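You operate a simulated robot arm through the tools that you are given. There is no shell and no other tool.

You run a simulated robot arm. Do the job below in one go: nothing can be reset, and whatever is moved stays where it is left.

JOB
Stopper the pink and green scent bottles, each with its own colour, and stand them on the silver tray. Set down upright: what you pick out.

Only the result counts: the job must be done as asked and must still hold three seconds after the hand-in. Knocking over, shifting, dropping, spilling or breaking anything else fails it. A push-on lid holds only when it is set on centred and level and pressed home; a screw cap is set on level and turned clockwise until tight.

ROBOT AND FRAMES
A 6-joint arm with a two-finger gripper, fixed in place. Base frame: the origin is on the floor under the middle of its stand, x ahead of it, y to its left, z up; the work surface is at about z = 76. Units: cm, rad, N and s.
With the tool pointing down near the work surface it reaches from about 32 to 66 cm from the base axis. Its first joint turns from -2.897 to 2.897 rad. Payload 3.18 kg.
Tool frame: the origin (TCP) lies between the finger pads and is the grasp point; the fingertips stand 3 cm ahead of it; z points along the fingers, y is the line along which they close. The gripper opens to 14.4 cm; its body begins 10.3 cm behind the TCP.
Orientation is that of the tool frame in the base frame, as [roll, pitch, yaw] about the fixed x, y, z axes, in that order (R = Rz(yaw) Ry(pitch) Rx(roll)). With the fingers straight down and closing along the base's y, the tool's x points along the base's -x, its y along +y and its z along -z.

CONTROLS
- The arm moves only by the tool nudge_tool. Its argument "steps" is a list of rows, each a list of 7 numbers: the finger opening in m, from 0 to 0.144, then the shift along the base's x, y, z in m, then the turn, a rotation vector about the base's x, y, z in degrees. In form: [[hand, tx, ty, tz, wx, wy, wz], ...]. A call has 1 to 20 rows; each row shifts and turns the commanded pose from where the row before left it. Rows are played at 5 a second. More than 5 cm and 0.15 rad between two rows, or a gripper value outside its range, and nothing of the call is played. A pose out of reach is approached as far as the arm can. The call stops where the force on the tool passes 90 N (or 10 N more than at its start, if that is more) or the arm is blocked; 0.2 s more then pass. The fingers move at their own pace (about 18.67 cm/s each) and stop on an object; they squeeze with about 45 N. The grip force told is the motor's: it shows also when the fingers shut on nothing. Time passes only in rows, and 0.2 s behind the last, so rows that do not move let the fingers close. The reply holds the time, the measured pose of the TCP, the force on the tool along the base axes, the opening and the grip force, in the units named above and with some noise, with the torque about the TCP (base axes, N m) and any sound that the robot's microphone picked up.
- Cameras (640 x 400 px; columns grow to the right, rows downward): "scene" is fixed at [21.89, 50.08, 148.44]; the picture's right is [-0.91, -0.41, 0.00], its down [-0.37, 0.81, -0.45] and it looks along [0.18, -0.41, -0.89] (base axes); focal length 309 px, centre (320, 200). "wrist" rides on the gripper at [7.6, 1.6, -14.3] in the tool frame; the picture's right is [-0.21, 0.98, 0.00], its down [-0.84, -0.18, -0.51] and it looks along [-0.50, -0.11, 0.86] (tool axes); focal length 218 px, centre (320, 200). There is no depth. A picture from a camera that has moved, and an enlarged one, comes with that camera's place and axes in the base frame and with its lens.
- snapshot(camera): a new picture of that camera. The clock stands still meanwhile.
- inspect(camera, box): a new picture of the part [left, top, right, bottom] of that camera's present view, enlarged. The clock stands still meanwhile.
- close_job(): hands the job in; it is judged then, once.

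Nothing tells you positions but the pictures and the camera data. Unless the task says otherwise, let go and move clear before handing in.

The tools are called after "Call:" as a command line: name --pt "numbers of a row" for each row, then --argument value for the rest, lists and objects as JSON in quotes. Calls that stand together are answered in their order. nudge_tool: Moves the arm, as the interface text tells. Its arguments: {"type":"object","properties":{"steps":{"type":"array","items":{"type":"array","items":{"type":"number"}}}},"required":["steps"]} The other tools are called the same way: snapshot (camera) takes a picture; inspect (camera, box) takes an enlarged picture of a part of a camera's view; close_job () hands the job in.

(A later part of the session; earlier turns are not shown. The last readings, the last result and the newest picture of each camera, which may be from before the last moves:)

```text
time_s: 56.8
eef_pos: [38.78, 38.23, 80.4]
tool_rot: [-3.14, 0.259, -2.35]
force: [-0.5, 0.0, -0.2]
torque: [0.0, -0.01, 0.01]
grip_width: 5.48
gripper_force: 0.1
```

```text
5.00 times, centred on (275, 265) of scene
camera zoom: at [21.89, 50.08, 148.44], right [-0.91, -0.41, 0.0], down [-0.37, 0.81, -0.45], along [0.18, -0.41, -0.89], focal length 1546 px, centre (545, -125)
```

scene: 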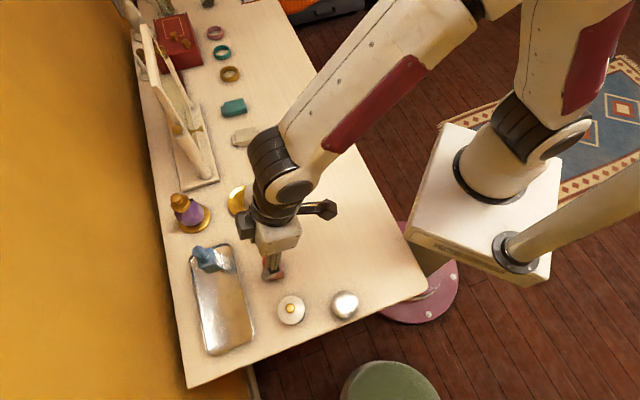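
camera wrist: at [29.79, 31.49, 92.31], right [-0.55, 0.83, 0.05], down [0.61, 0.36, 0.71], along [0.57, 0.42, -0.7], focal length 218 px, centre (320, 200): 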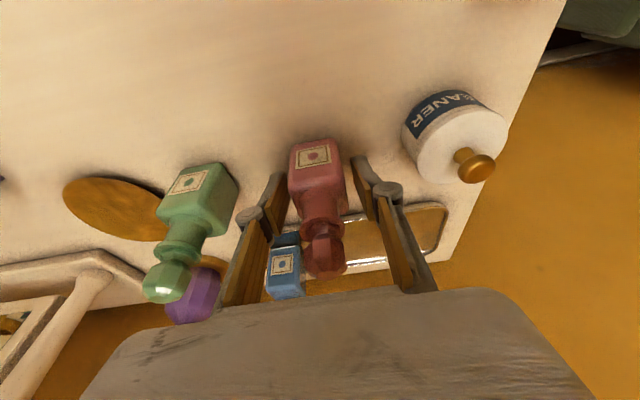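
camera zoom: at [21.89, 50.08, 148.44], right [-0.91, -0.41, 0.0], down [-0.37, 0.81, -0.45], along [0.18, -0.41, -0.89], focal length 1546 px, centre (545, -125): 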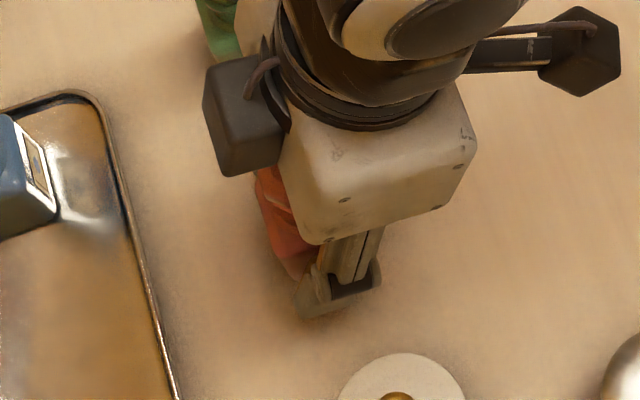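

The bottle body is between the pads and the stopper is clear of the palm. I'll close on it.

Call:
nudge_tool --pt "0.045 0 0 0 0 0 0" --pt "0.03 0 0 0 0 0 0" --pt "0.02 0 0 0 0 0 0" --pt "0.02 0 0 0 0 0 0"

Call:
inspect --camera "wrist" --box '[240, 120, 400, 290]'

```text
time_s: 57.8
eef_pos: [38.91, 38.25, 80.48]
tool_rot: [-3.14, 0.261, -2.35]
force: [-0.1, -0.9, -0.8]
torque: [0.0, 0.03, -0.01]
grip_width: 3.94
gripper_force: 44.9
```

```text
2.35 times, centred on (320, 205) of wrist
camera zoom: at [29.8, 31.49, 92.32], right [-0.55, 0.83, 0.05], down [0.61, 0.36, 0.71], along [0.57, 0.42, -0.7], focal length 514 px, centre (320, 188)
```

zoom: 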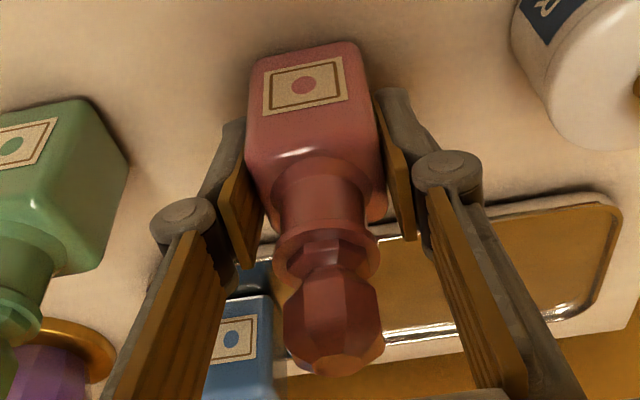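

The pink bottle is held at 3.94 cm. I'll lift it 4 cm and check that it comes up cleanly with its stopper.

Call:
nudge_tool --pt "0.02 0 0 0.005 0 0 0" --pt "0.02 0 0 0.01 0 0 0" --pt "0.02 0 0 0.012 0 0 0" --pt "0.02 0 0 0.013 0 0 0" --pt "0.02 0 0 0 0 0 0" --pt "0.02 0 0 0 0 0 0"

Call:
inspect --camera "wrist" --box '[240, 120, 400, 290]'

Call:
snapshot --camera "scene"

```text
time_s: 59.2
eef_pos: [38.81, 38.19, 84.43]
tool_rot: [-3.14, 0.262, -2.35]
force: [0.7, 0.3, -2.6]
torque: [0.03, 0.01, 0.02]
grip_width: 3.95
gripper_force: 44.7
```

```text
2.35 times, centred on (320, 205) of wrist
camera zoom: at [29.73, 31.46, 96.22], right [-0.55, 0.83, 0.05], down [0.61, 0.36, 0.71], along [0.57, 0.42, -0.7], focal length 514 px, centre (320, 188)
```

zoom: 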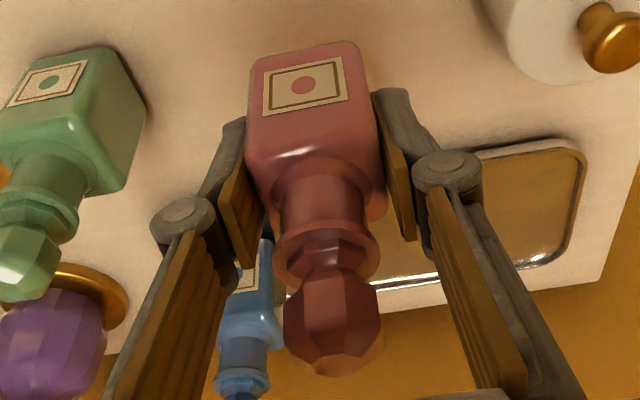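

```text
taken
```

scene: 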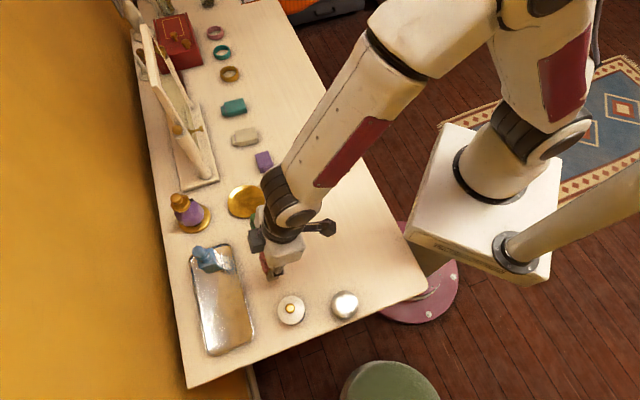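

It lifted cleanly with no slip. I'll carry it outward in steps, first straight out toward the tray.

Call:
nudge_tool --pt "0.02 0.012 0.012 0 0 0 0" --pt "0.02 0.014 0.014 0 0 0 0" --pt "0.02 0.014 0.014 0 0 0 0" --pt "0.02 0.012 0.016 0 0 0 0" --pt "0.02 0.0 0.016 0 0 0 0" --pt "0.02 0 0 0 0 0 0" --pt "0.02 0 0 0 0 0 0"

Call:
snapshot --camera "wrist"

Call:
snapshot --camera "scene"

```text
time_s: 60.8
eef_pos: [44.1, 45.3, 84.43]
tool_rot: [-3.14, 0.26, -2.349]
force: [0.0, 0.2, -2.6]
torque: [0.01, 0.03, 0.01]
grip_width: 3.95
gripper_force: 44.9
```

```text
taken
camera wrist: at [35.03, 38.65, 96.25], right [-0.56, 0.83, 0.05], down [0.61, 0.36, 0.71], along [0.57, 0.42, -0.7], focal length 218 px, centre (320, 200)
```

wrist: 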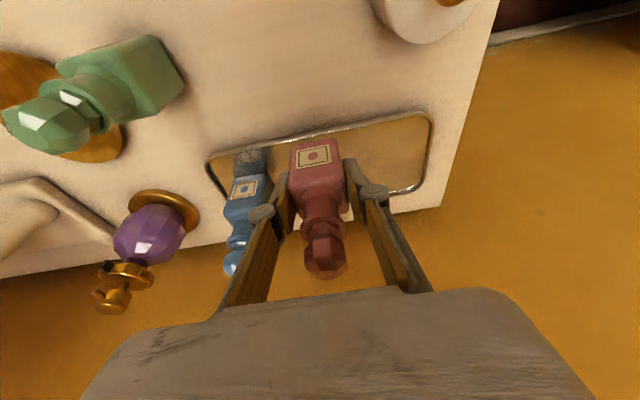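

```text
taken
```

scene: 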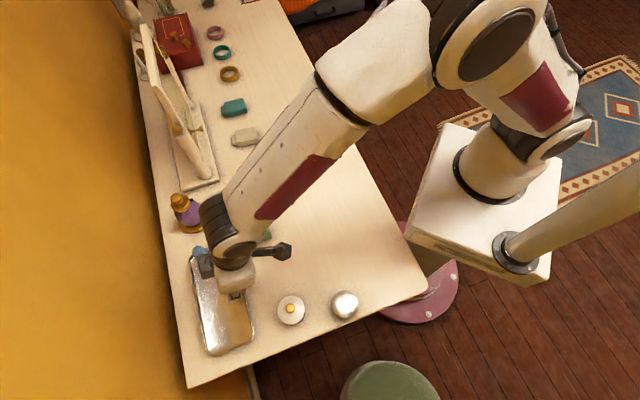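

Call:
nudge_tool --pt "0.02 -0.009 0.014 0 0 0 0" --pt "0.02 -0.009 0.016 0 0 0 0" --pt "0.02 -0.006 0.016 0 0 0 0" --pt "0.02 -0.004 0.015 0 0 0 0" --pt "0.02 0 0.012 0 0 0 0" --pt "0.02 0 0 0 0 0 0" --pt "0.02 0 0 0 0 0 0"

Call:
snapshot --camera "wrist"

Call:
inspect --camera "scene" --box '[180, 235, 265, 360]'

```text
time_s: 62.4
eef_pos: [41.16, 52.75, 84.42]
tool_rot: [-3.14, 0.26, -2.35]
force: [0.6, 0.2, -3.1]
torque: [-0.02, 0.01, 0.02]
grip_width: 3.93
gripper_force: 44.7
```

```text
taken
camera wrist: at [32.15, 46.07, 96.3], right [-0.56, 0.83, 0.05], down [0.61, 0.36, 0.71], along [0.57, 0.42, -0.7], focal length 218 px, centre (320, 200)
```

wrist: 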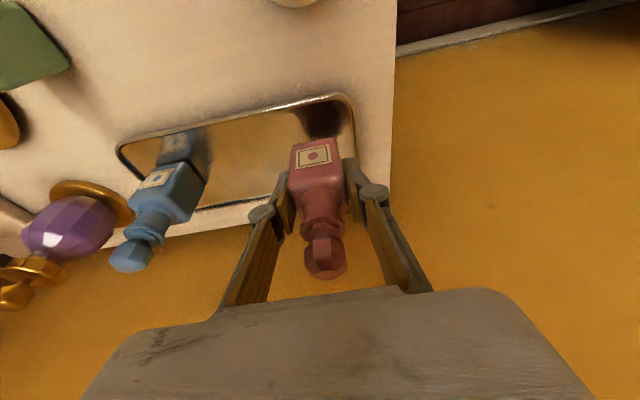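

```text
3.20 times, centred on (222, 298) of scene
camera zoom: at [21.89, 50.08, 148.44], right [-0.91, -0.41, 0.0], down [-0.37, 0.81, -0.45], along [0.18, -0.41, -0.89], focal length 990 px, centre (632, -112)
```

zoom: 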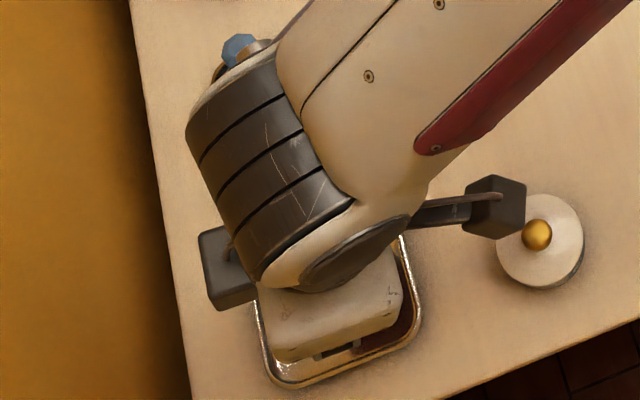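

The arm reaches, and the bottle hangs over the tray with about 1.4 cm to the near rim. I'll shift it 7 mm back along the tray to keep the finger off the end rim, then lower it.

Call:
nudge_tool --pt "0.02 0.005 -0.005 -0.008 0 0 0" --pt "0.02 0 0 -0.01 0 0 0" --pt "0.02 0 0 -0.008 0 0 0" --pt "0.02 0 0 -0.004 0 0 0" --pt "0.02 0 0 0 0 0 0"

Call:
snapshot --camera "wrist"

```text
time_s: 63.6
eef_pos: [41.67, 52.3, 81.45]
tool_rot: [-3.141, 0.262, -2.348]
force: [0.0, -0.5, -2.7]
torque: [0.01, 0.01, -0.02]
grip_width: 3.95
gripper_force: 45.0
```

```text
taken
camera wrist: at [32.62, 45.56, 93.3], right [-0.56, 0.83, 0.05], down [0.61, 0.36, 0.71], along [0.57, 0.42, -0.7], focal length 218 px, centre (320, 200)
```

wrist: 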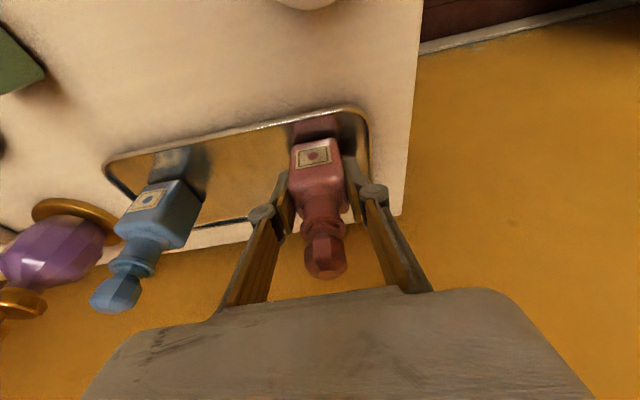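

The base is now about half a centimetre above the tray floor. I'll lower in small steps until I feel contact.

Call:
nudge_tool --pt "0.02 0 0 -0.0015 0 0 0" --pt "0.02 0 0 -0.0015 0 0 0"

```text
time_s: 64.2
eef_pos: [41.86, 52.18, 81.32]
tool_rot: [-3.138, 0.265, -2.347]
force: [-3.0, -1.8, 8.2]
torque: [-0.14, 0.39, 0.03]
grip_width: 3.92
gripper_force: 44.9
```

Call:
inspect --camera "wrist" --box '[260, 90, 390, 190]'

Call:
inspect --camera "scene" --box '[190, 280, 270, 360]'

```text
4.00 times, centred on (325, 140) of wrist
camera zoom: at [32.66, 45.55, 93.11], right [-0.56, 0.83, 0.05], down [0.61, 0.36, 0.71], along [0.57, 0.43, -0.7], focal length 873 px, centre (300, 440)
```

zoom: 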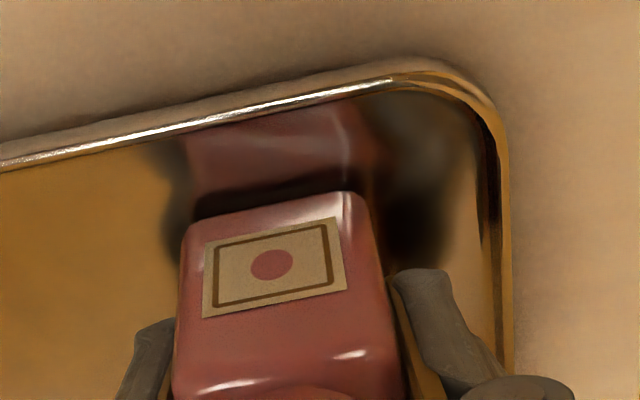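

```text
5.00 times, centred on (230, 320) of scene
camera zoom: at [21.89, 50.08, 148.44], right [-0.91, -0.41, 0.0], down [-0.37, 0.81, -0.45], along [0.18, -0.41, -0.89], focal length 1546 px, centre (770, -400)
```

zoom: 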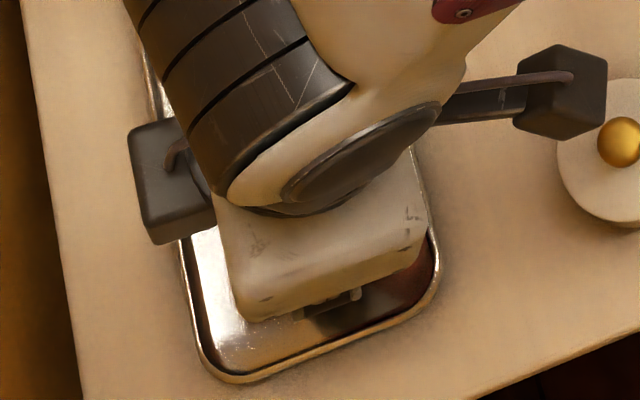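

The bottle stands on the tray floor, well clear of the rims. I'll ease the pressure slightly and open the fingers just enough to let go.

Call:
nudge_tool --pt "0.02 0 0 0.0005 0 0 0" --pt "0.02 0 0 0 0 0 0"

```text
time_s: 64.8
eef_pos: [41.79, 52.33, 81.28]
tool_rot: [-3.139, 0.265, -2.349]
force: [-3.0, 2.7, 9.2]
torque: [0.0, 0.32, -0.06]
grip_width: 3.91
gripper_force: 44.7
```

Call:
nudge_tool --pt "0.041 0 0 0 0 0 0" --pt "0.044 0 0 0 0 0 0" --pt "0.048 0 0 0 0 0 0" --pt "0.048 0 0 0 0 0 0"

Call:
inspect --camera "wrist" --box '[240, 90, 400, 290]'

```text
time_s: 65.8
eef_pos: [41.81, 52.16, 81.08]
tool_rot: [-3.14, 0.261, -2.348]
force: [-0.2, 0.5, 0.8]
torque: [0.01, -0.02, -0.02]
grip_width: 4.8
gripper_force: 0.1
```

```text
2.00 times, centred on (320, 190) of wrist
camera zoom: at [32.68, 45.51, 93.05], right [-0.56, 0.83, 0.05], down [0.61, 0.36, 0.71], along [0.57, 0.42, -0.7], focal length 436 px, centre (320, 220)
```

zoom: 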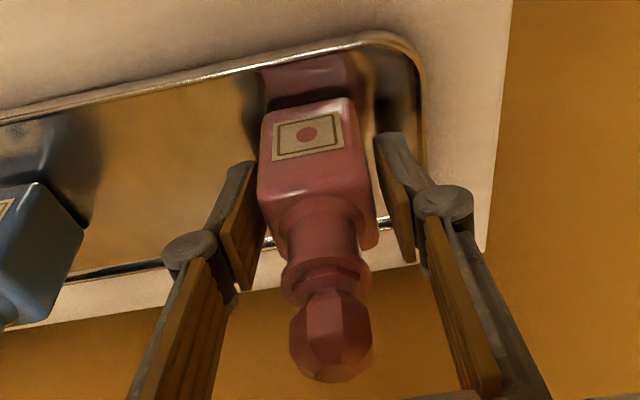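

The pink bottle stands by itself on the tray. I'll draw the hand back up and inward, clear of it.

Call:
nudge_tool --pt "0.048 -0.002 -0.002 0.01 0 0 0" --pt "0.048 -0.005 -0.005 0.015 0 0 0" --pt "0.05 -0.008 -0.008 0.015 0 0 0" --pt "0.05 -0.01 -0.01 0.015 0 0 0" --pt "0.05 -0.012 -0.012 0.015 0 0 0" --pt "0.05 -0.014 -0.014 0.015 0 0 0" --pt "0.05 -0.014 -0.014 0.01 0 0 0" --pt "0.05 -0.014 -0.014 0.005 0 0 0" --pt "0.05 0 0 0 0 0 0"

Call:
snapshot --camera "wrist"

Call:
snapshot --camera "scene"

```text
time_s: 67.8
eef_pos: [33.78, 44.28, 91.29]
tool_rot: [-3.14, 0.262, -2.349]
force: [0.2, -0.8, 0.0]
torque: [-0.01, -0.03, -0.03]
grip_width: 4.99
gripper_force: 0.1
```

```text
taken
camera wrist: at [24.78, 37.61, 103.19], right [-0.55, 0.83, 0.05], down [0.61, 0.36, 0.71], along [0.57, 0.42, -0.7], focal length 218 px, centre (320, 200)
```

wrist: 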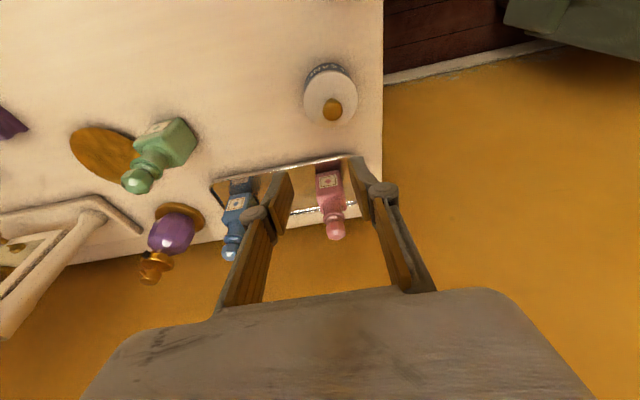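

```text
taken
```

scene: 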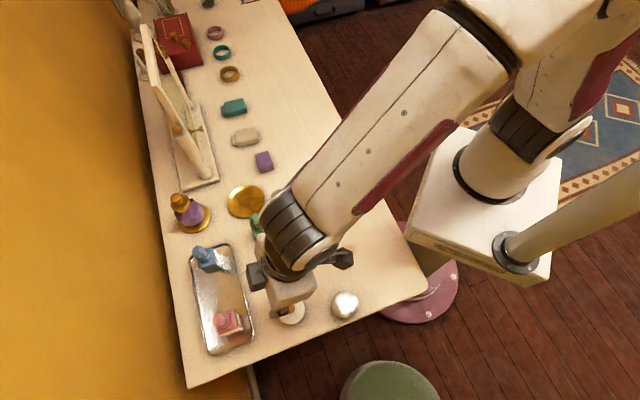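

The pink bottle stands upright on the tray. Next I'll move above the green bottle at about (46.05, 31.15) with the same hand tilt.

Call:
nudge_tool --pt "0.055 0.0175 -0.0187 0 0 0 0" --pt "0.055 0.0175 -0.0187 0 0 0 0" --pt "0.055 0.0175 -0.0187 0 0 0 0" --pt "0.055 0.0175 -0.0187 0 0 0 0" --pt "0.055 0.0175 -0.0187 0 0 0 0" --pt "0.055 0.0175 -0.0187 0 0 0 0" --pt "0.055 0.0175 -0.0187 0 0 0 0" --pt "0.055 0 0 0 0 0 0" --pt "0.055 0 0 0 0 0 0"

Call:
snapshot --camera "wrist"

Call:
inspect --camera "scene" --box '[170, 190, 300, 360]'

```text
time_s: 69.8
eef_pos: [46.11, 31.08, 91.24]
tool_rot: [-3.14, 0.261, -2.349]
force: [0.2, -0.3, 0.5]
torque: [0.02, -0.03, -0.01]
grip_width: 5.5
gripper_force: 0.1
```

```text
taken
camera wrist: at [37.02, 24.45, 103.06], right [-0.56, 0.83, 0.05], down [0.61, 0.36, 0.71], along [0.57, 0.42, -0.7], focal length 218 px, centre (320, 200)
```

wrist: 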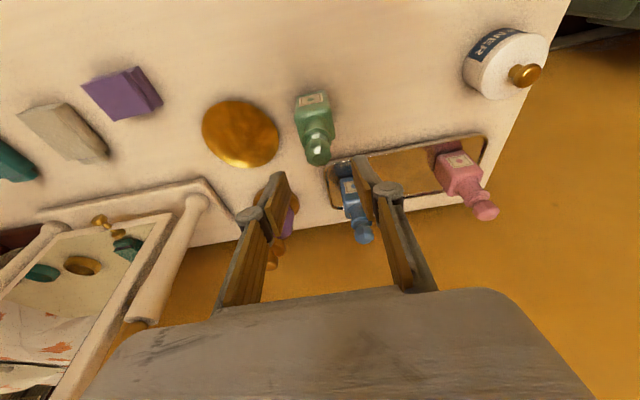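

```text
2.35 times, centred on (235, 275) of scene
camera zoom: at [21.89, 50.08, 148.44], right [-0.91, -0.41, 0.0], down [-0.37, 0.81, -0.45], along [0.18, -0.41, -0.89], focal length 728 px, centre (520, 24)
```

zoom: 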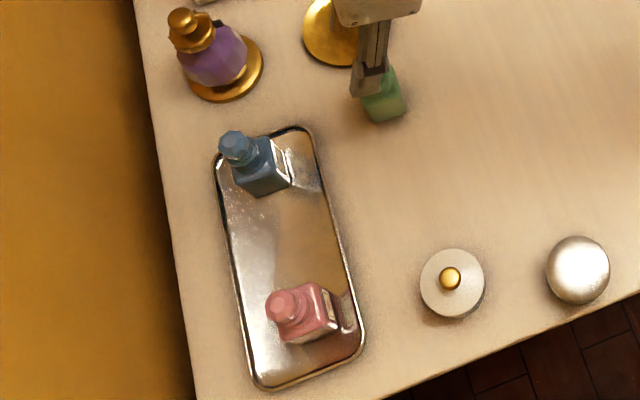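

The green bottle sits between the fingers in view just as the pink did, and the gold dish is about 1 cm beyond the left finger's path. I'll narrow the fingers slightly and descend.

Call:
nudge_tool --pt "0.052 -0.0006 0.0007 -0.01 0 0 0" --pt "0.052 0 0 -0.015 0 0 0" --pt "0.052 0 0 -0.015 0 0 0" --pt "0.052 0 0 -0.015 0 0 0" --pt "0.052 0 0 0 0 0 0" --pt "0.052 0 0 0 0 0 0"

Call:
snapshot --camera "wrist"

Call:
inspect --camera "scene" --box '[210, 170, 310, 270]'

```text
time_s: 71.2
eef_pos: [46.04, 31.39, 85.84]
tool_rot: [-3.14, 0.261, -2.35]
force: [0.3, 0.6, -0.5]
torque: [0.03, -0.02, 0.01]
grip_width: 5.17
gripper_force: 0.0
```

```text
taken
camera wrist: at [36.89, 24.61, 97.59], right [-0.56, 0.83, 0.05], down [0.61, 0.36, 0.71], along [0.57, 0.42, -0.7], focal length 218 px, centre (320, 200)
```

wrist: 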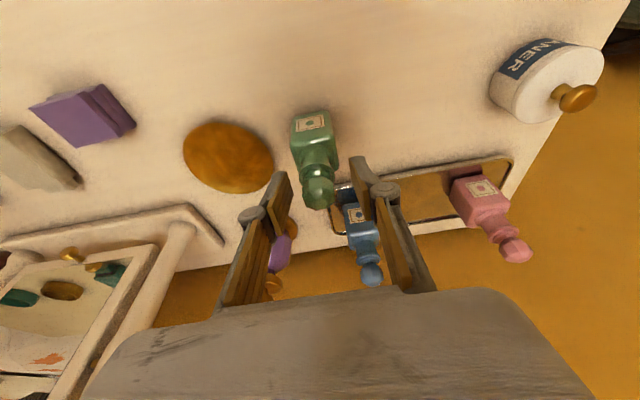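

```text
4.00 times, centred on (260, 220) of scene
camera zoom: at [21.89, 50.08, 148.44], right [-0.91, -0.41, 0.0], down [-0.37, 0.81, -0.45], along [0.18, -0.41, -0.89], focal length 1237 px, centre (560, 120)
```

zoom: 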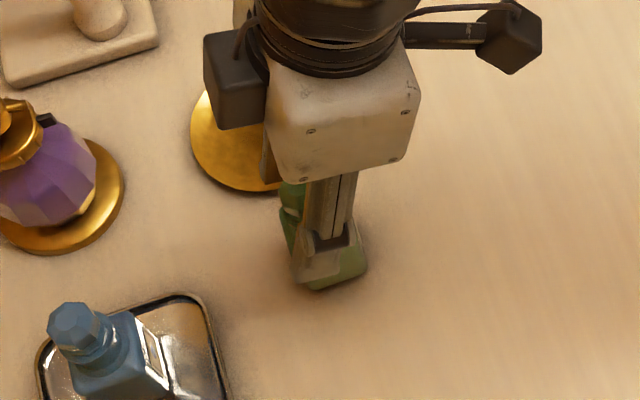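

Call:
nudge_tool --pt "0.052 0.0007 -0.0008 -0.015 0 0 0" --pt "0.052 0 0 -0.015 0 0 0" --pt "0.052 0 0 -0.013 0 0 0" --pt "0.052 0 0 -0.01 0 0 0" --pt "0.052 0 0 0 0 0 0" --pt "0.052 0 0 0 0 0 0"

Call:
inspect --camera "wrist" --box '[220, 90, 420, 290]'

```text
time_s: 72.6
eef_pos: [46.16, 31.26, 80.29]
tool_rot: [-3.14, 0.261, -2.35]
force: [0.4, 0.0, 0.1]
torque: [-0.01, -0.02, -0.02]
grip_width: 5.22
gripper_force: 0.0
```

```text
2.00 times, centred on (320, 190) of wrist
camera zoom: at [37.0, 24.53, 92.23], right [-0.55, 0.83, 0.05], down [0.61, 0.36, 0.71], along [0.57, 0.42, -0.7], focal length 436 px, centre (320, 220)
```

zoom: 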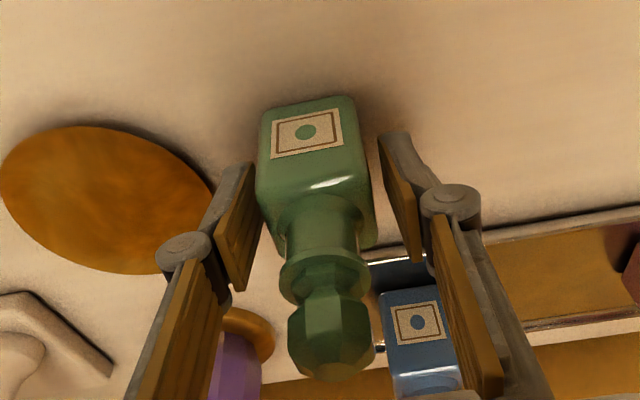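

The bottle is well between the pads with no contact. I'll close on it and lift.

Call:
nudge_tool --pt "0.045 0 0 0 0 0 0" --pt "0.03 0 0 0 0 0 0" --pt "0.02 0 0 0 0 0 0" --pt "0.02 0 0 0 0 0 0"

```text
time_s: 73.6
eef_pos: [46.12, 31.29, 80.4]
tool_rot: [-3.139, 0.262, -2.349]
force: [0.1, 0.7, 0.8]
torque: [-0.03, 0.0, -0.05]
grip_width: 3.93
gripper_force: 44.7
```

The green bottle is held. I'll lift it 4 cm and carry it first sideways past the blue bottle, then check before going outward.

Call:
nudge_tool --pt "0.02 0 0 0.005 0 0 0" --pt "0.02 0 0 0.01 0 0 0" --pt "0.02 0 0 0.012 0 0 0" --pt "0.02 0 0 0.013 0 0 0" --pt "0.02 0 0 0 0 0 0" --pt "0.02 -0.0125 0.0125 0 0 0 0" --pt "0.02 -0.0155 0.0155 0 0 0 0" --pt "0.02 -0.0155 0.0155 0 0 0 0" --pt "0.02 -0.0155 0.0155 0 0 0 0" --pt "0.02 -0.0155 0.0155 0 0 0 0" --pt "0.02 0 0 0 0 0 0" --pt "0.02 0 0 0 0 0 0"

Call:
snapshot --camera "wrist"

Call:
snapshot --camera "scene"

```text
time_s: 76.2
eef_pos: [38.57, 38.59, 84.41]
tool_rot: [-3.14, 0.262, -2.349]
force: [0.6, 0.5, -2.9]
torque: [0.02, -0.02, -0.01]
grip_width: 3.96
gripper_force: 45.1
```

```text
taken
camera wrist: at [29.53, 31.95, 96.25], right [-0.55, 0.83, 0.05], down [0.61, 0.36, 0.71], along [0.57, 0.42, -0.7], focal length 218 px, centre (320, 200)
```

wrist: 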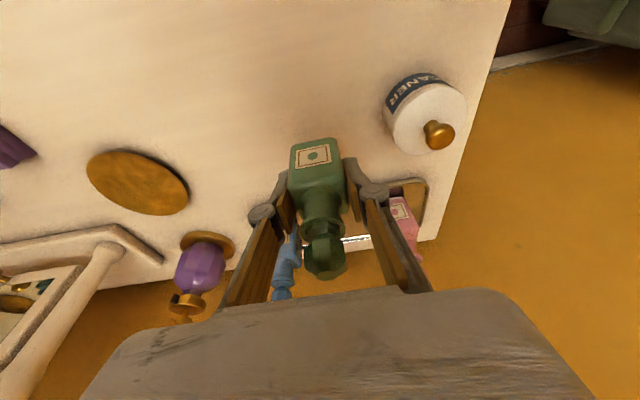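

```text
taken
```

scene: 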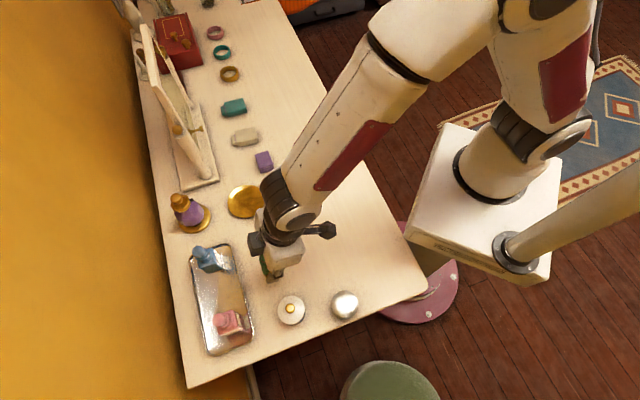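

Call:
nudge_tool --pt "0.02 0.013 0.014 0 0 0 0" --pt "0.02 0.014 0.014 0 0 0 0" --pt "0.02 0.014 0.014 0 0 0 0" --pt "0.02 0.014 0.014 0 0 0 0" --pt "0.02 0 0 0 0 0 0" --pt "0.02 0 0 0 0 0 0"

Call:
inspect --camera "wrist" --box '[200, 90, 440, 300]'

Call:
inspect --camera "scene" --box '[170, 220, 300, 360]'

```text
time_s: 77.6
eef_pos: [44.18, 44.35, 84.3]
tool_rot: [-3.139, 0.26, -2.35]
force: [-0.2, -0.2, -2.1]
torque: [0.0, 0.0, 0.02]
grip_width: 3.92
gripper_force: 44.8
```

```text
1.90 times, centred on (320, 195) of wrist
camera zoom: at [35.14, 37.6, 96.12], right [-0.55, 0.83, 0.05], down [0.61, 0.36, 0.71], along [0.57, 0.42, -0.7], focal length 416 px, centre (320, 210)
```

zoom: 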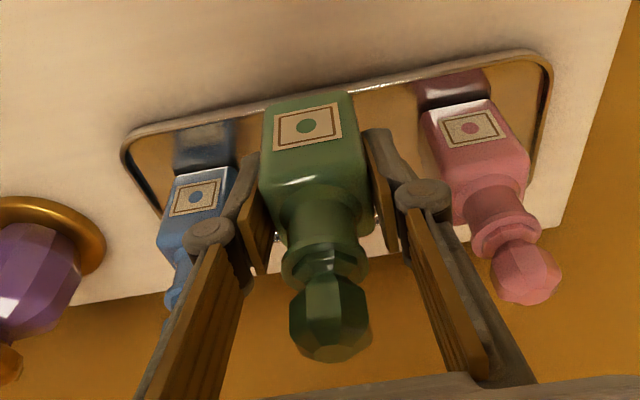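

```text
2.86 times, centred on (235, 290) of scene
camera zoom: at [21.89, 50.08, 148.44], right [-0.91, -0.41, 0.0], down [-0.37, 0.81, -0.45], along [0.18, -0.41, -0.89], focal length 884 px, centre (563, -57)
```

zoom: 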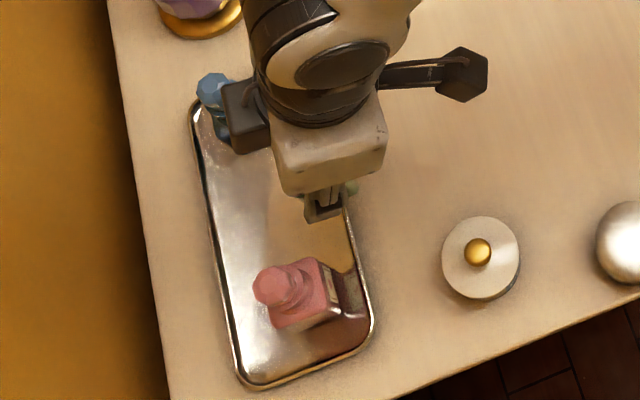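

Clear on both sides: the knuckles stay about half a centimetre from both neighbours. I'll move the remaining 3.8 cm outward over the tray.

Call:
nudge_tool --pt "0.02 0.013 0.0135 0 0 0 0" --pt "0.02 0.0135 0.014 0 0 0 0" --pt "0.02 0 0 0 0 0 0" --pt "0.02 0 0 0 0 0 0"

Call:
inspect --camera "wrist" --box '[200, 90, 440, 300]'

Call:
inspect --camera "scene" --box '[170, 220, 300, 360]'

```text
time_s: 78.6
eef_pos: [46.79, 46.98, 84.48]
tool_rot: [-3.138, 0.258, -2.351]
force: [1.2, 0.4, -2.5]
torque: [0.02, 0.03, -0.01]
grip_width: 3.95
gripper_force: 44.8
```

```text
1.90 times, centred on (320, 195) of wrist
camera zoom: at [37.72, 40.27, 96.22], right [-0.55, 0.83, 0.05], down [0.61, 0.36, 0.71], along [0.57, 0.42, -0.7], focal length 416 px, centre (320, 210)
```

zoom: 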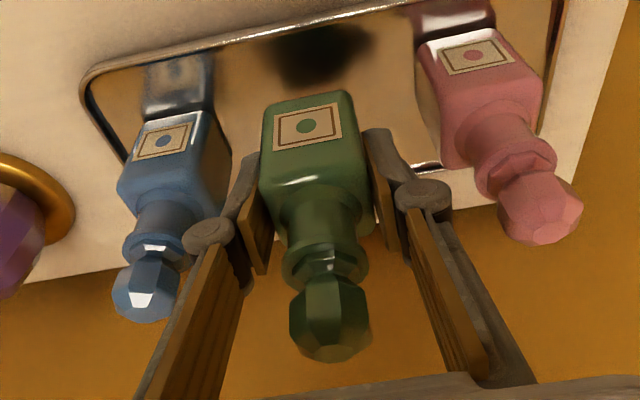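

```text
2.86 times, centred on (235, 290) of scene
camera zoom: at [21.89, 50.08, 148.44], right [-0.91, -0.41, 0.0], down [-0.37, 0.81, -0.45], along [0.18, -0.41, -0.89], focal length 884 px, centre (563, -57)
```

zoom: 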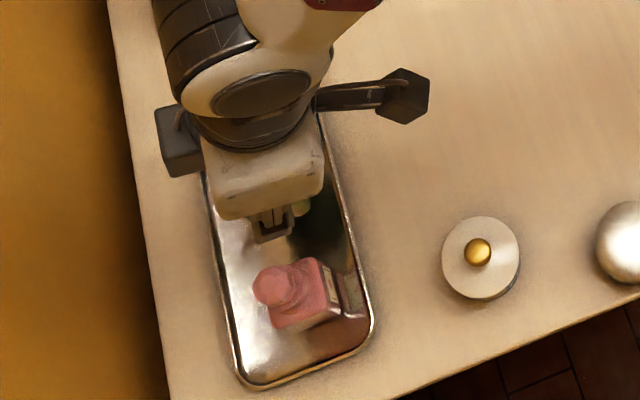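

Call:
nudge_tool --pt "0.02 0 0.001 -0.008 0 0 0" --pt "0.02 0 0 -0.009 0 0 0" --pt "0.02 0 0 -0.007 0 0 0" --pt "0.02 0 0 -0.004 0 0 0" --pt "0.02 0 0 0 0 0 0"

Call:
inspect --camera "wrist" --box '[200, 90, 440, 300]'

```text
time_s: 79.8
eef_pos: [46.76, 47.06, 81.51]
tool_rot: [-3.14, 0.26, -2.348]
force: [0.2, -0.3, -2.7]
torque: [-0.04, 0.01, 0.02]
grip_width: 3.92
gripper_force: 44.8
```

```text
1.90 times, centred on (320, 195) of wrist
camera zoom: at [37.75, 40.39, 93.37], right [-0.55, 0.83, 0.05], down [0.61, 0.36, 0.71], along [0.57, 0.42, -0.7], focal length 416 px, centre (320, 210)
```

zoom: 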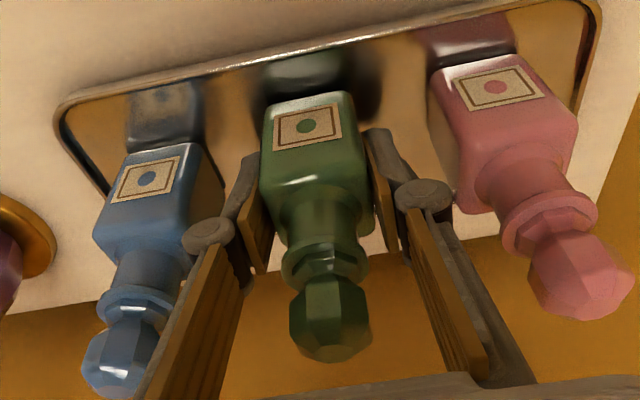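

Call:
nudge_tool --pt "0.02 0 0 -0.0015 0 0 0" --pt "0.02 0 0 -0.001 0 0 0"

```text
time_s: 80.4
eef_pos: [46.76, 47.05, 81.36]
tool_rot: [-3.138, 0.262, -2.35]
force: [1.2, -0.7, -3.5]
torque: [-0.04, 0.02, 0.02]
grip_width: 3.92
gripper_force: 45.0
```

Call:
nudge_tool --pt "0.02 0 0 -0.001 0 0 0" --pt "0.02 0 0 -0.0005 0 0 0"

```text
time_s: 81.0
eef_pos: [46.71, 47.02, 81.29]
tool_rot: [-3.139, 0.258, -2.35]
force: [0.0, 0.2, -2.5]
torque: [-0.01, 0.0, -0.03]
grip_width: 3.96
gripper_force: 44.9
```

Call:
nudge_tool --pt "0.02 0 0 -0.001 0 0 0" --pt "0.02 0 0 0 0 0 0"

```text
time_s: 81.6
eef_pos: [46.81, 47.14, 81.21]
tool_rot: [-3.141, 0.262, -2.35]
force: [-2.9, -1.7, 7.5]
torque: [-0.12, 0.36, 0.02]
grip_width: 3.94
gripper_force: 44.7
```

It touches the tray floor the same way the pink bottle did. I'll check the view and then open the fingers just enough.

Call:
inspect --camera "wrist" --box '[240, 95, 400, 195]'

Call:
nudge_tool --pt "0.041 0 0 0 0 0 0" --pt "0.043 0 0 0 0 0 0" --pt "0.046 0 0 0 0 0 0" --pt "0.046 0 0 0 0 0 0"

Call:
inspect --camera "wrist" --box '[200, 90, 440, 300]'

```text
4.00 times, centred on (320, 145) of wrist
camera zoom: at [37.74, 40.41, 93.03], right [-0.55, 0.83, 0.05], down [0.61, 0.36, 0.71], along [0.57, 0.43, -0.7], focal length 873 px, centre (320, 420)
```

zoom: 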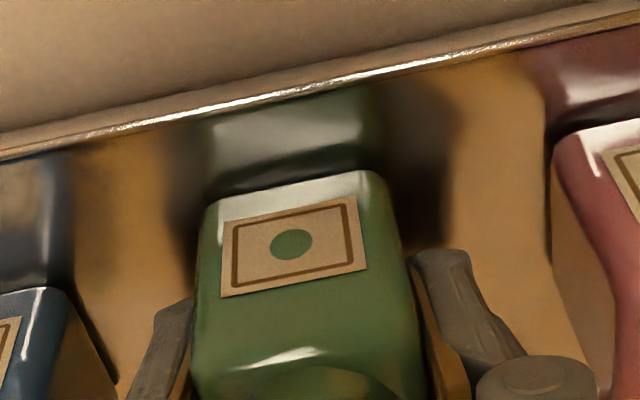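

```text
time_s: 82.6
eef_pos: [46.78, 47.08, 81.18]
tool_rot: [-3.14, 0.262, -2.35]
force: [-0.5, 0.2, 0.6]
torque: [0.0, 0.0, 0.01]
grip_width: 4.62
gripper_force: 0.1
```

```text
1.90 times, centred on (320, 195) of wrist
camera zoom: at [37.73, 40.4, 92.96], right [-0.55, 0.83, 0.05], down [0.61, 0.36, 0.71], along [0.57, 0.42, -0.7], focal length 416 px, centre (320, 210)
```

zoom: 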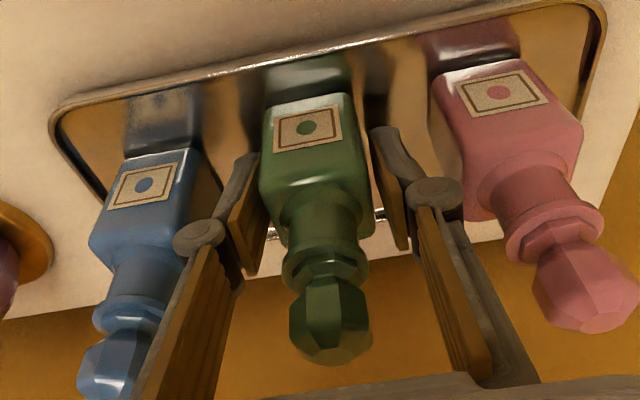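

Released with no residual force. I'll draw back up and inward along the same kind of path as before.

Call:
nudge_tool --pt "0.046 -0.003 -0.003 0.008 0 0 0" --pt "0.046 -0.006 -0.006 0.012 0 0 0" --pt "0.046 -0.009 -0.009 0.015 0 0 0" --pt "0.046 -0.011 -0.011 0.015 0 0 0" --pt "0.046 -0.013 -0.013 0.015 0 0 0" --pt "0.046 -0.014 -0.014 0.015 0 0 0" --pt "0.046 -0.015 -0.015 0.01 0 0 0" --pt "0.046 -0.015 -0.015 0.005 0 0 0" --pt "0.046 -0.015 -0.015 0 0 0 0" --pt "0.046 0 0 0 0 0 0"

Call:
snapshot --camera "wrist"

Call:
snapshot --camera "scene"

```text
time_s: 84.8
eef_pos: [36.54, 37.11, 90.53]
tool_rot: [-3.141, 0.262, -2.346]
force: [0.4, -0.8, 0.7]
torque: [-0.05, -0.02, 0.01]
grip_width: 4.59
gripper_force: 0.1
```

```text
taken
camera wrist: at [27.45, 30.29, 102.33], right [-0.56, 0.83, 0.05], down [0.61, 0.36, 0.71], along [0.57, 0.42, -0.7], focal length 218 px, centre (320, 200)
```

wrist: 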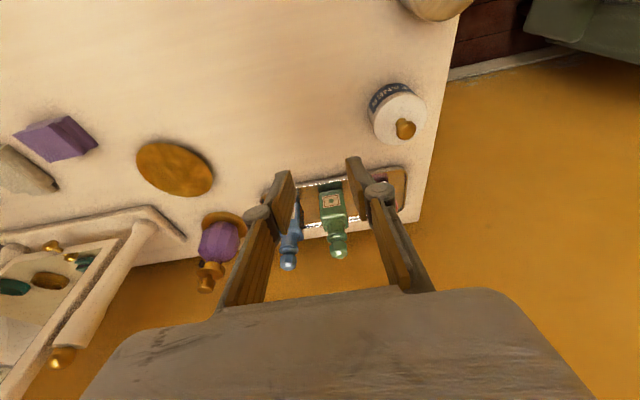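

```text
taken
```

scene: 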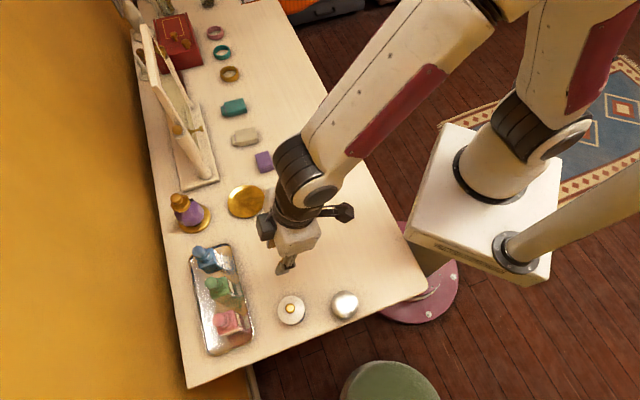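

Three bottles now stand in a row on the tray. I'll zoom in to check that both stoppers are level and that nothing else moved.

Call:
inspect --camera "scene" --box '[185, 235, 265, 360]'

Call:
inspect --camera "scene" --box '[195, 270, 255, 350]'

Call:
inspect --camera "wrist" --box '[270, 150, 430, 280]'

```text
3.20 times, centred on (225, 298) of scene
camera zoom: at [21.89, 50.08, 148.44], right [-0.91, -0.41, 0.0], down [-0.37, 0.81, -0.45], along [0.18, -0.41, -0.89], focal length 990 px, centre (624, -112)
```

zoom: 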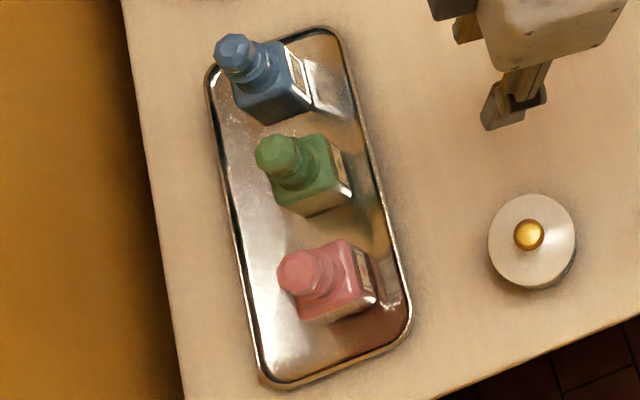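

```text
5.00 times, centred on (225, 310) of scene
camera zoom: at [21.89, 50.08, 148.44], right [-0.91, -0.41, 0.0], down [-0.37, 0.81, -0.45], along [0.18, -0.41, -0.89], focal length 1546 px, centre (795, -350)
```

zoom: 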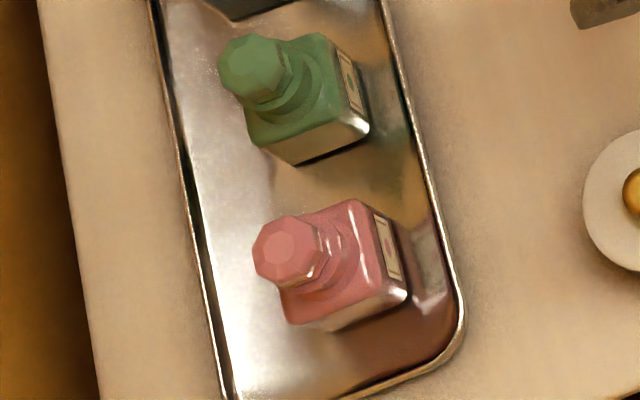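

```text
3.08 times, centred on (350, 215) of wrist
camera zoom: at [27.45, 30.29, 102.33], right [-0.56, 0.83, 0.05], down [0.61, 0.36, 0.71], along [0.57, 0.42, -0.7], focal length 672 px, centre (228, 154)
```

zoom: 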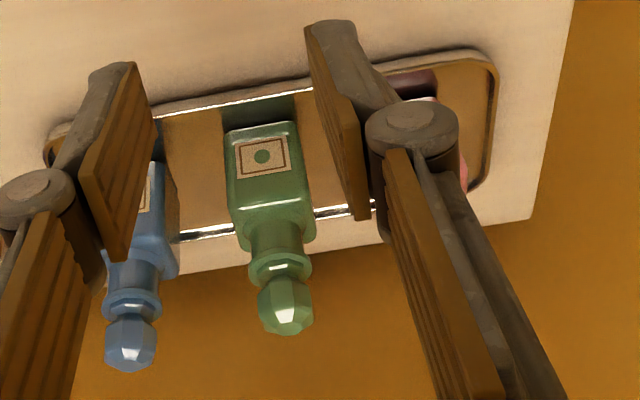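

Call:
inspect --camera "scene" --box '[204, 306, 240, 342]'

Call:
inspect --camera "scene" --box '[198, 270, 234, 306]'

Call:
inspect --camera "scene" --box '[186, 236, 222, 272]'

```text
11.11 times, centred on (222, 324) of scene
camera zoom: at [21.89, 50.08, 148.44], right [-0.91, -0.41, 0.0], down [-0.37, 0.81, -0.45], along [0.18, -0.41, -0.89], focal length 3437 px, centre (1409, -1178)
```

zoom: 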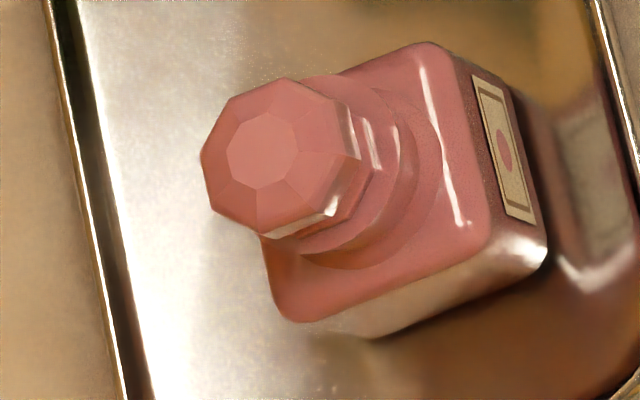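

```text
11.11 times, centred on (216, 288) of scene
camera zoom: at [21.89, 50.08, 148.44], right [-0.91, -0.41, 0.0], down [-0.37, 0.81, -0.45], along [0.18, -0.41, -0.89], focal length 3437 px, centre (1476, -778)
```

zoom: 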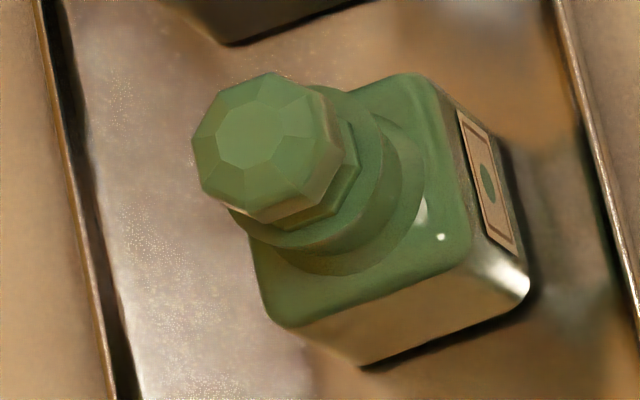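

```text
11.11 times, centred on (204, 254) of scene
camera zoom: at [21.89, 50.08, 148.44], right [-0.91, -0.41, 0.0], down [-0.37, 0.81, -0.45], along [0.18, -0.41, -0.89], focal length 3437 px, centre (1609, -400)
```

zoom: 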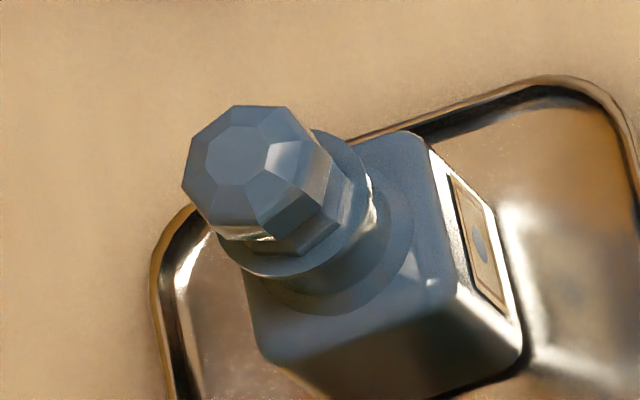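

Call:
inspect --camera "scene" --box '[212, 274, 240, 298]'

Call:
inspect --camera "scene" --box '[202, 242, 230, 266]'

Call:
inspect --camera "scene" --box '[218, 308, 246, 332]'

```text
16.00 times, centred on (226, 286) of scene
camera zoom: at [21.89, 50.08, 148.44], right [-0.91, -0.41, 0.0], down [-0.37, 0.81, -0.45], along [0.18, -0.41, -0.89], focal length 4949 px, centre (1824, -1176)
```

zoom: 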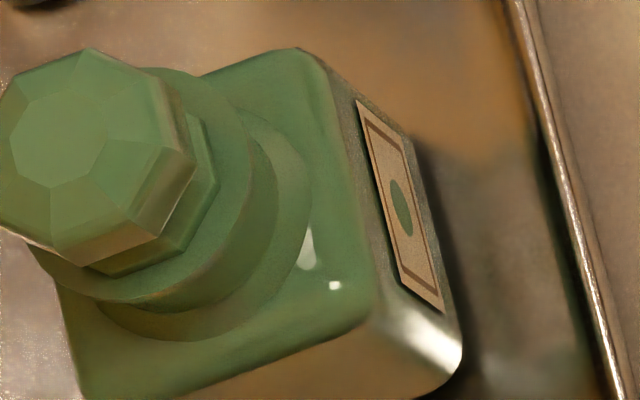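

```text
16.00 times, centred on (216, 254) of scene
camera zoom: at [21.89, 50.08, 148.44], right [-0.91, -0.41, 0.0], down [-0.37, 0.81, -0.45], along [0.18, -0.41, -0.89], focal length 4949 px, centre (1984, -664)
```

zoom: 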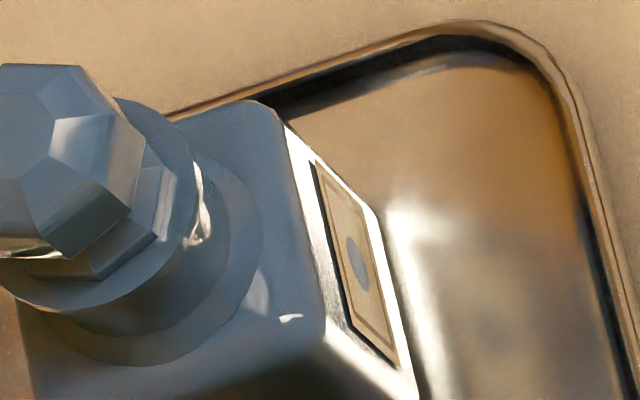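

```text
16.00 times, centred on (232, 320) of scene
camera zoom: at [21.89, 50.08, 148.44], right [-0.91, -0.41, 0.0], down [-0.37, 0.81, -0.45], along [0.18, -0.41, -0.89], focal length 4949 px, centre (1728, -1720)
```

zoom: 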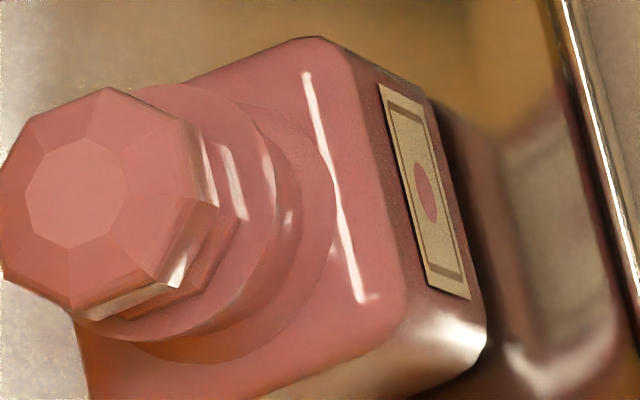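

The green one looks well seated. The pink stopper may lean slightly outward, so I'll look at it more closely, centred in the frame.

Call:
inspect --camera "scene" --box '[211, 308, 251, 333]'

Call:
inspect --camera "scene" --box '[206, 273, 246, 298]'

Call:
inspect --camera "scene" --box '[194, 242, 234, 267]'

```text
16.00 times, centred on (231, 320) of scene
camera zoom: at [21.89, 50.08, 148.44], right [-0.91, -0.41, 0.0], down [-0.37, 0.81, -0.45], along [0.18, -0.41, -0.89], focal length 4949 px, centre (1744, -1728)
```

zoom: 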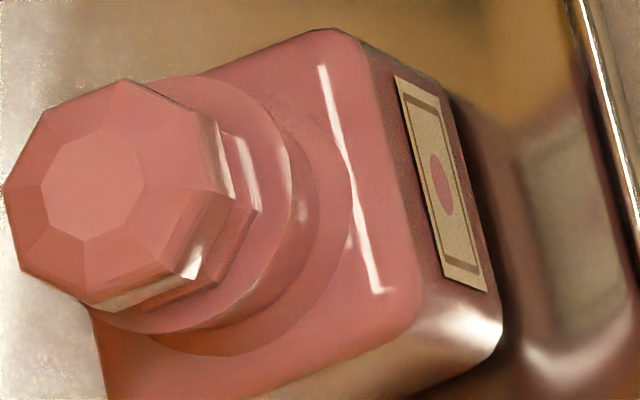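

```text
16.00 times, centred on (226, 286) of scene
camera zoom: at [21.89, 50.08, 148.44], right [-0.91, -0.41, 0.0], down [-0.37, 0.81, -0.45], along [0.18, -0.41, -0.89], focal length 4949 px, centre (1824, -1168)
```

zoom: 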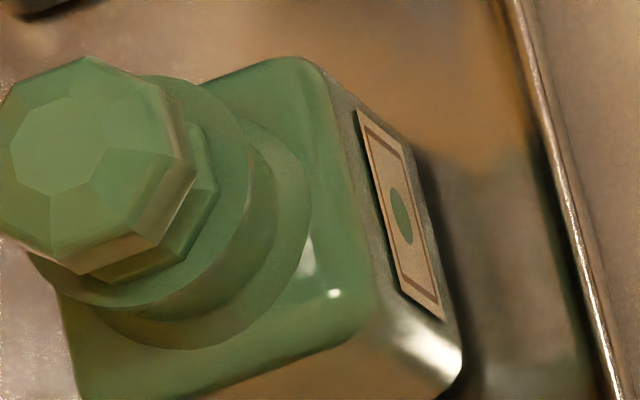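

```text
16.00 times, centred on (214, 254) of scene
camera zoom: at [21.89, 50.08, 148.44], right [-0.91, -0.41, 0.0], down [-0.37, 0.81, -0.45], along [0.18, -0.41, -0.89], focal length 4949 px, centre (2016, -672)
```

zoom: 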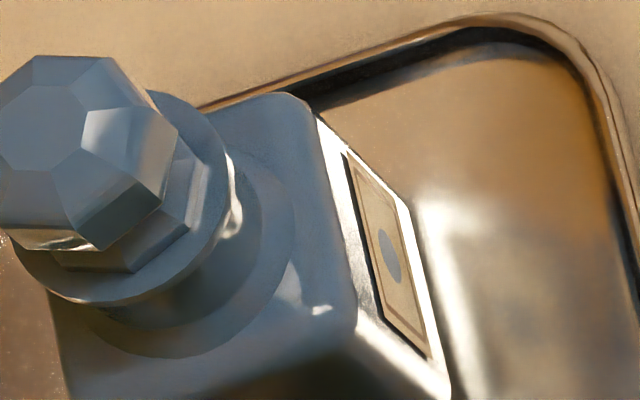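

Before handing in I want a sideways view of the pink stopper to judge any outward lean. I'll swing the hand around past the jar, at safe height, so the wrist camera looks along the tray.

Call:
nudge_tool --pt "0.05 -0.0098 0.0191 0 0 0 -6" --pt "0.06 -0.0098 0.0191 0 0 0 -6" --pt "0.06 -0.0098 0.0191 0 0 0 -6" --pt "0.06 -0.0098 0.0191 0 0 0 -6" --pt "0.06 -0.0098 0.0191 0 0 0 -6" --pt "0.06 -0.0098 0.0191 0 0 0 -6" --pt "0.06 -0.0098 0.0191 -0.005 0 0 -6" --pt "0.06 -0.0098 0.0191 -0.005 0 0 -6" --pt "0.08 0 0 0 0 0 0" --pt "0.08 0 0 0 0 0 0"

Call:
snapshot --camera "wrist"

Call:
snapshot --camera "scene"

```text
time_s: 87.0
eef_pos: [28.86, 52.26, 89.63]
tool_rot: [-3.139, 0.261, 3.096]
force: [0.2, 0.3, -0.1]
torque: [0.0, -0.03, -0.02]
grip_width: 7.99
gripper_force: 0.1
```

```text
taken
camera wrist: at [17.7, 54.48, 101.45], right [0.25, 0.97, 0.05], down [0.67, -0.21, 0.71], along [0.7, -0.14, -0.7], focal length 218 px, centre (320, 200)
```

wrist: 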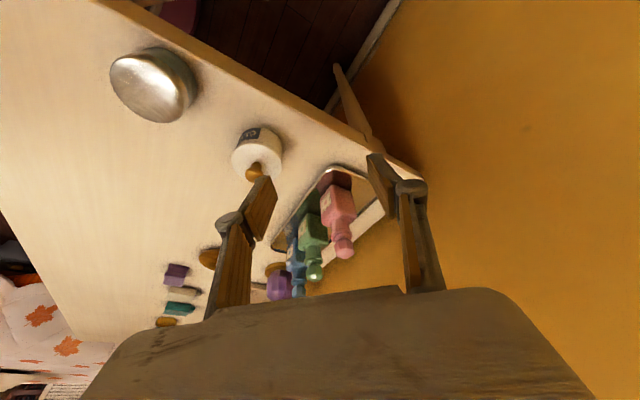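

```text
taken
```

scene: 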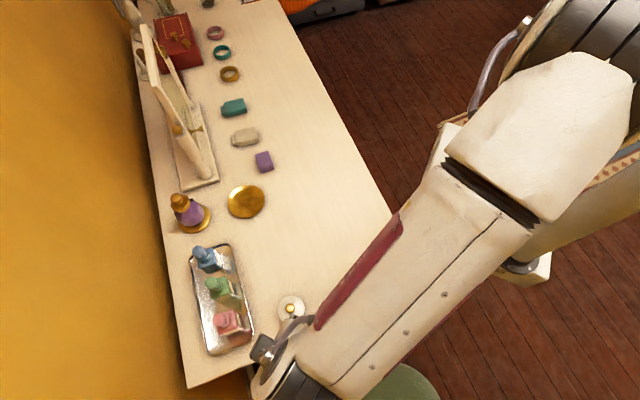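

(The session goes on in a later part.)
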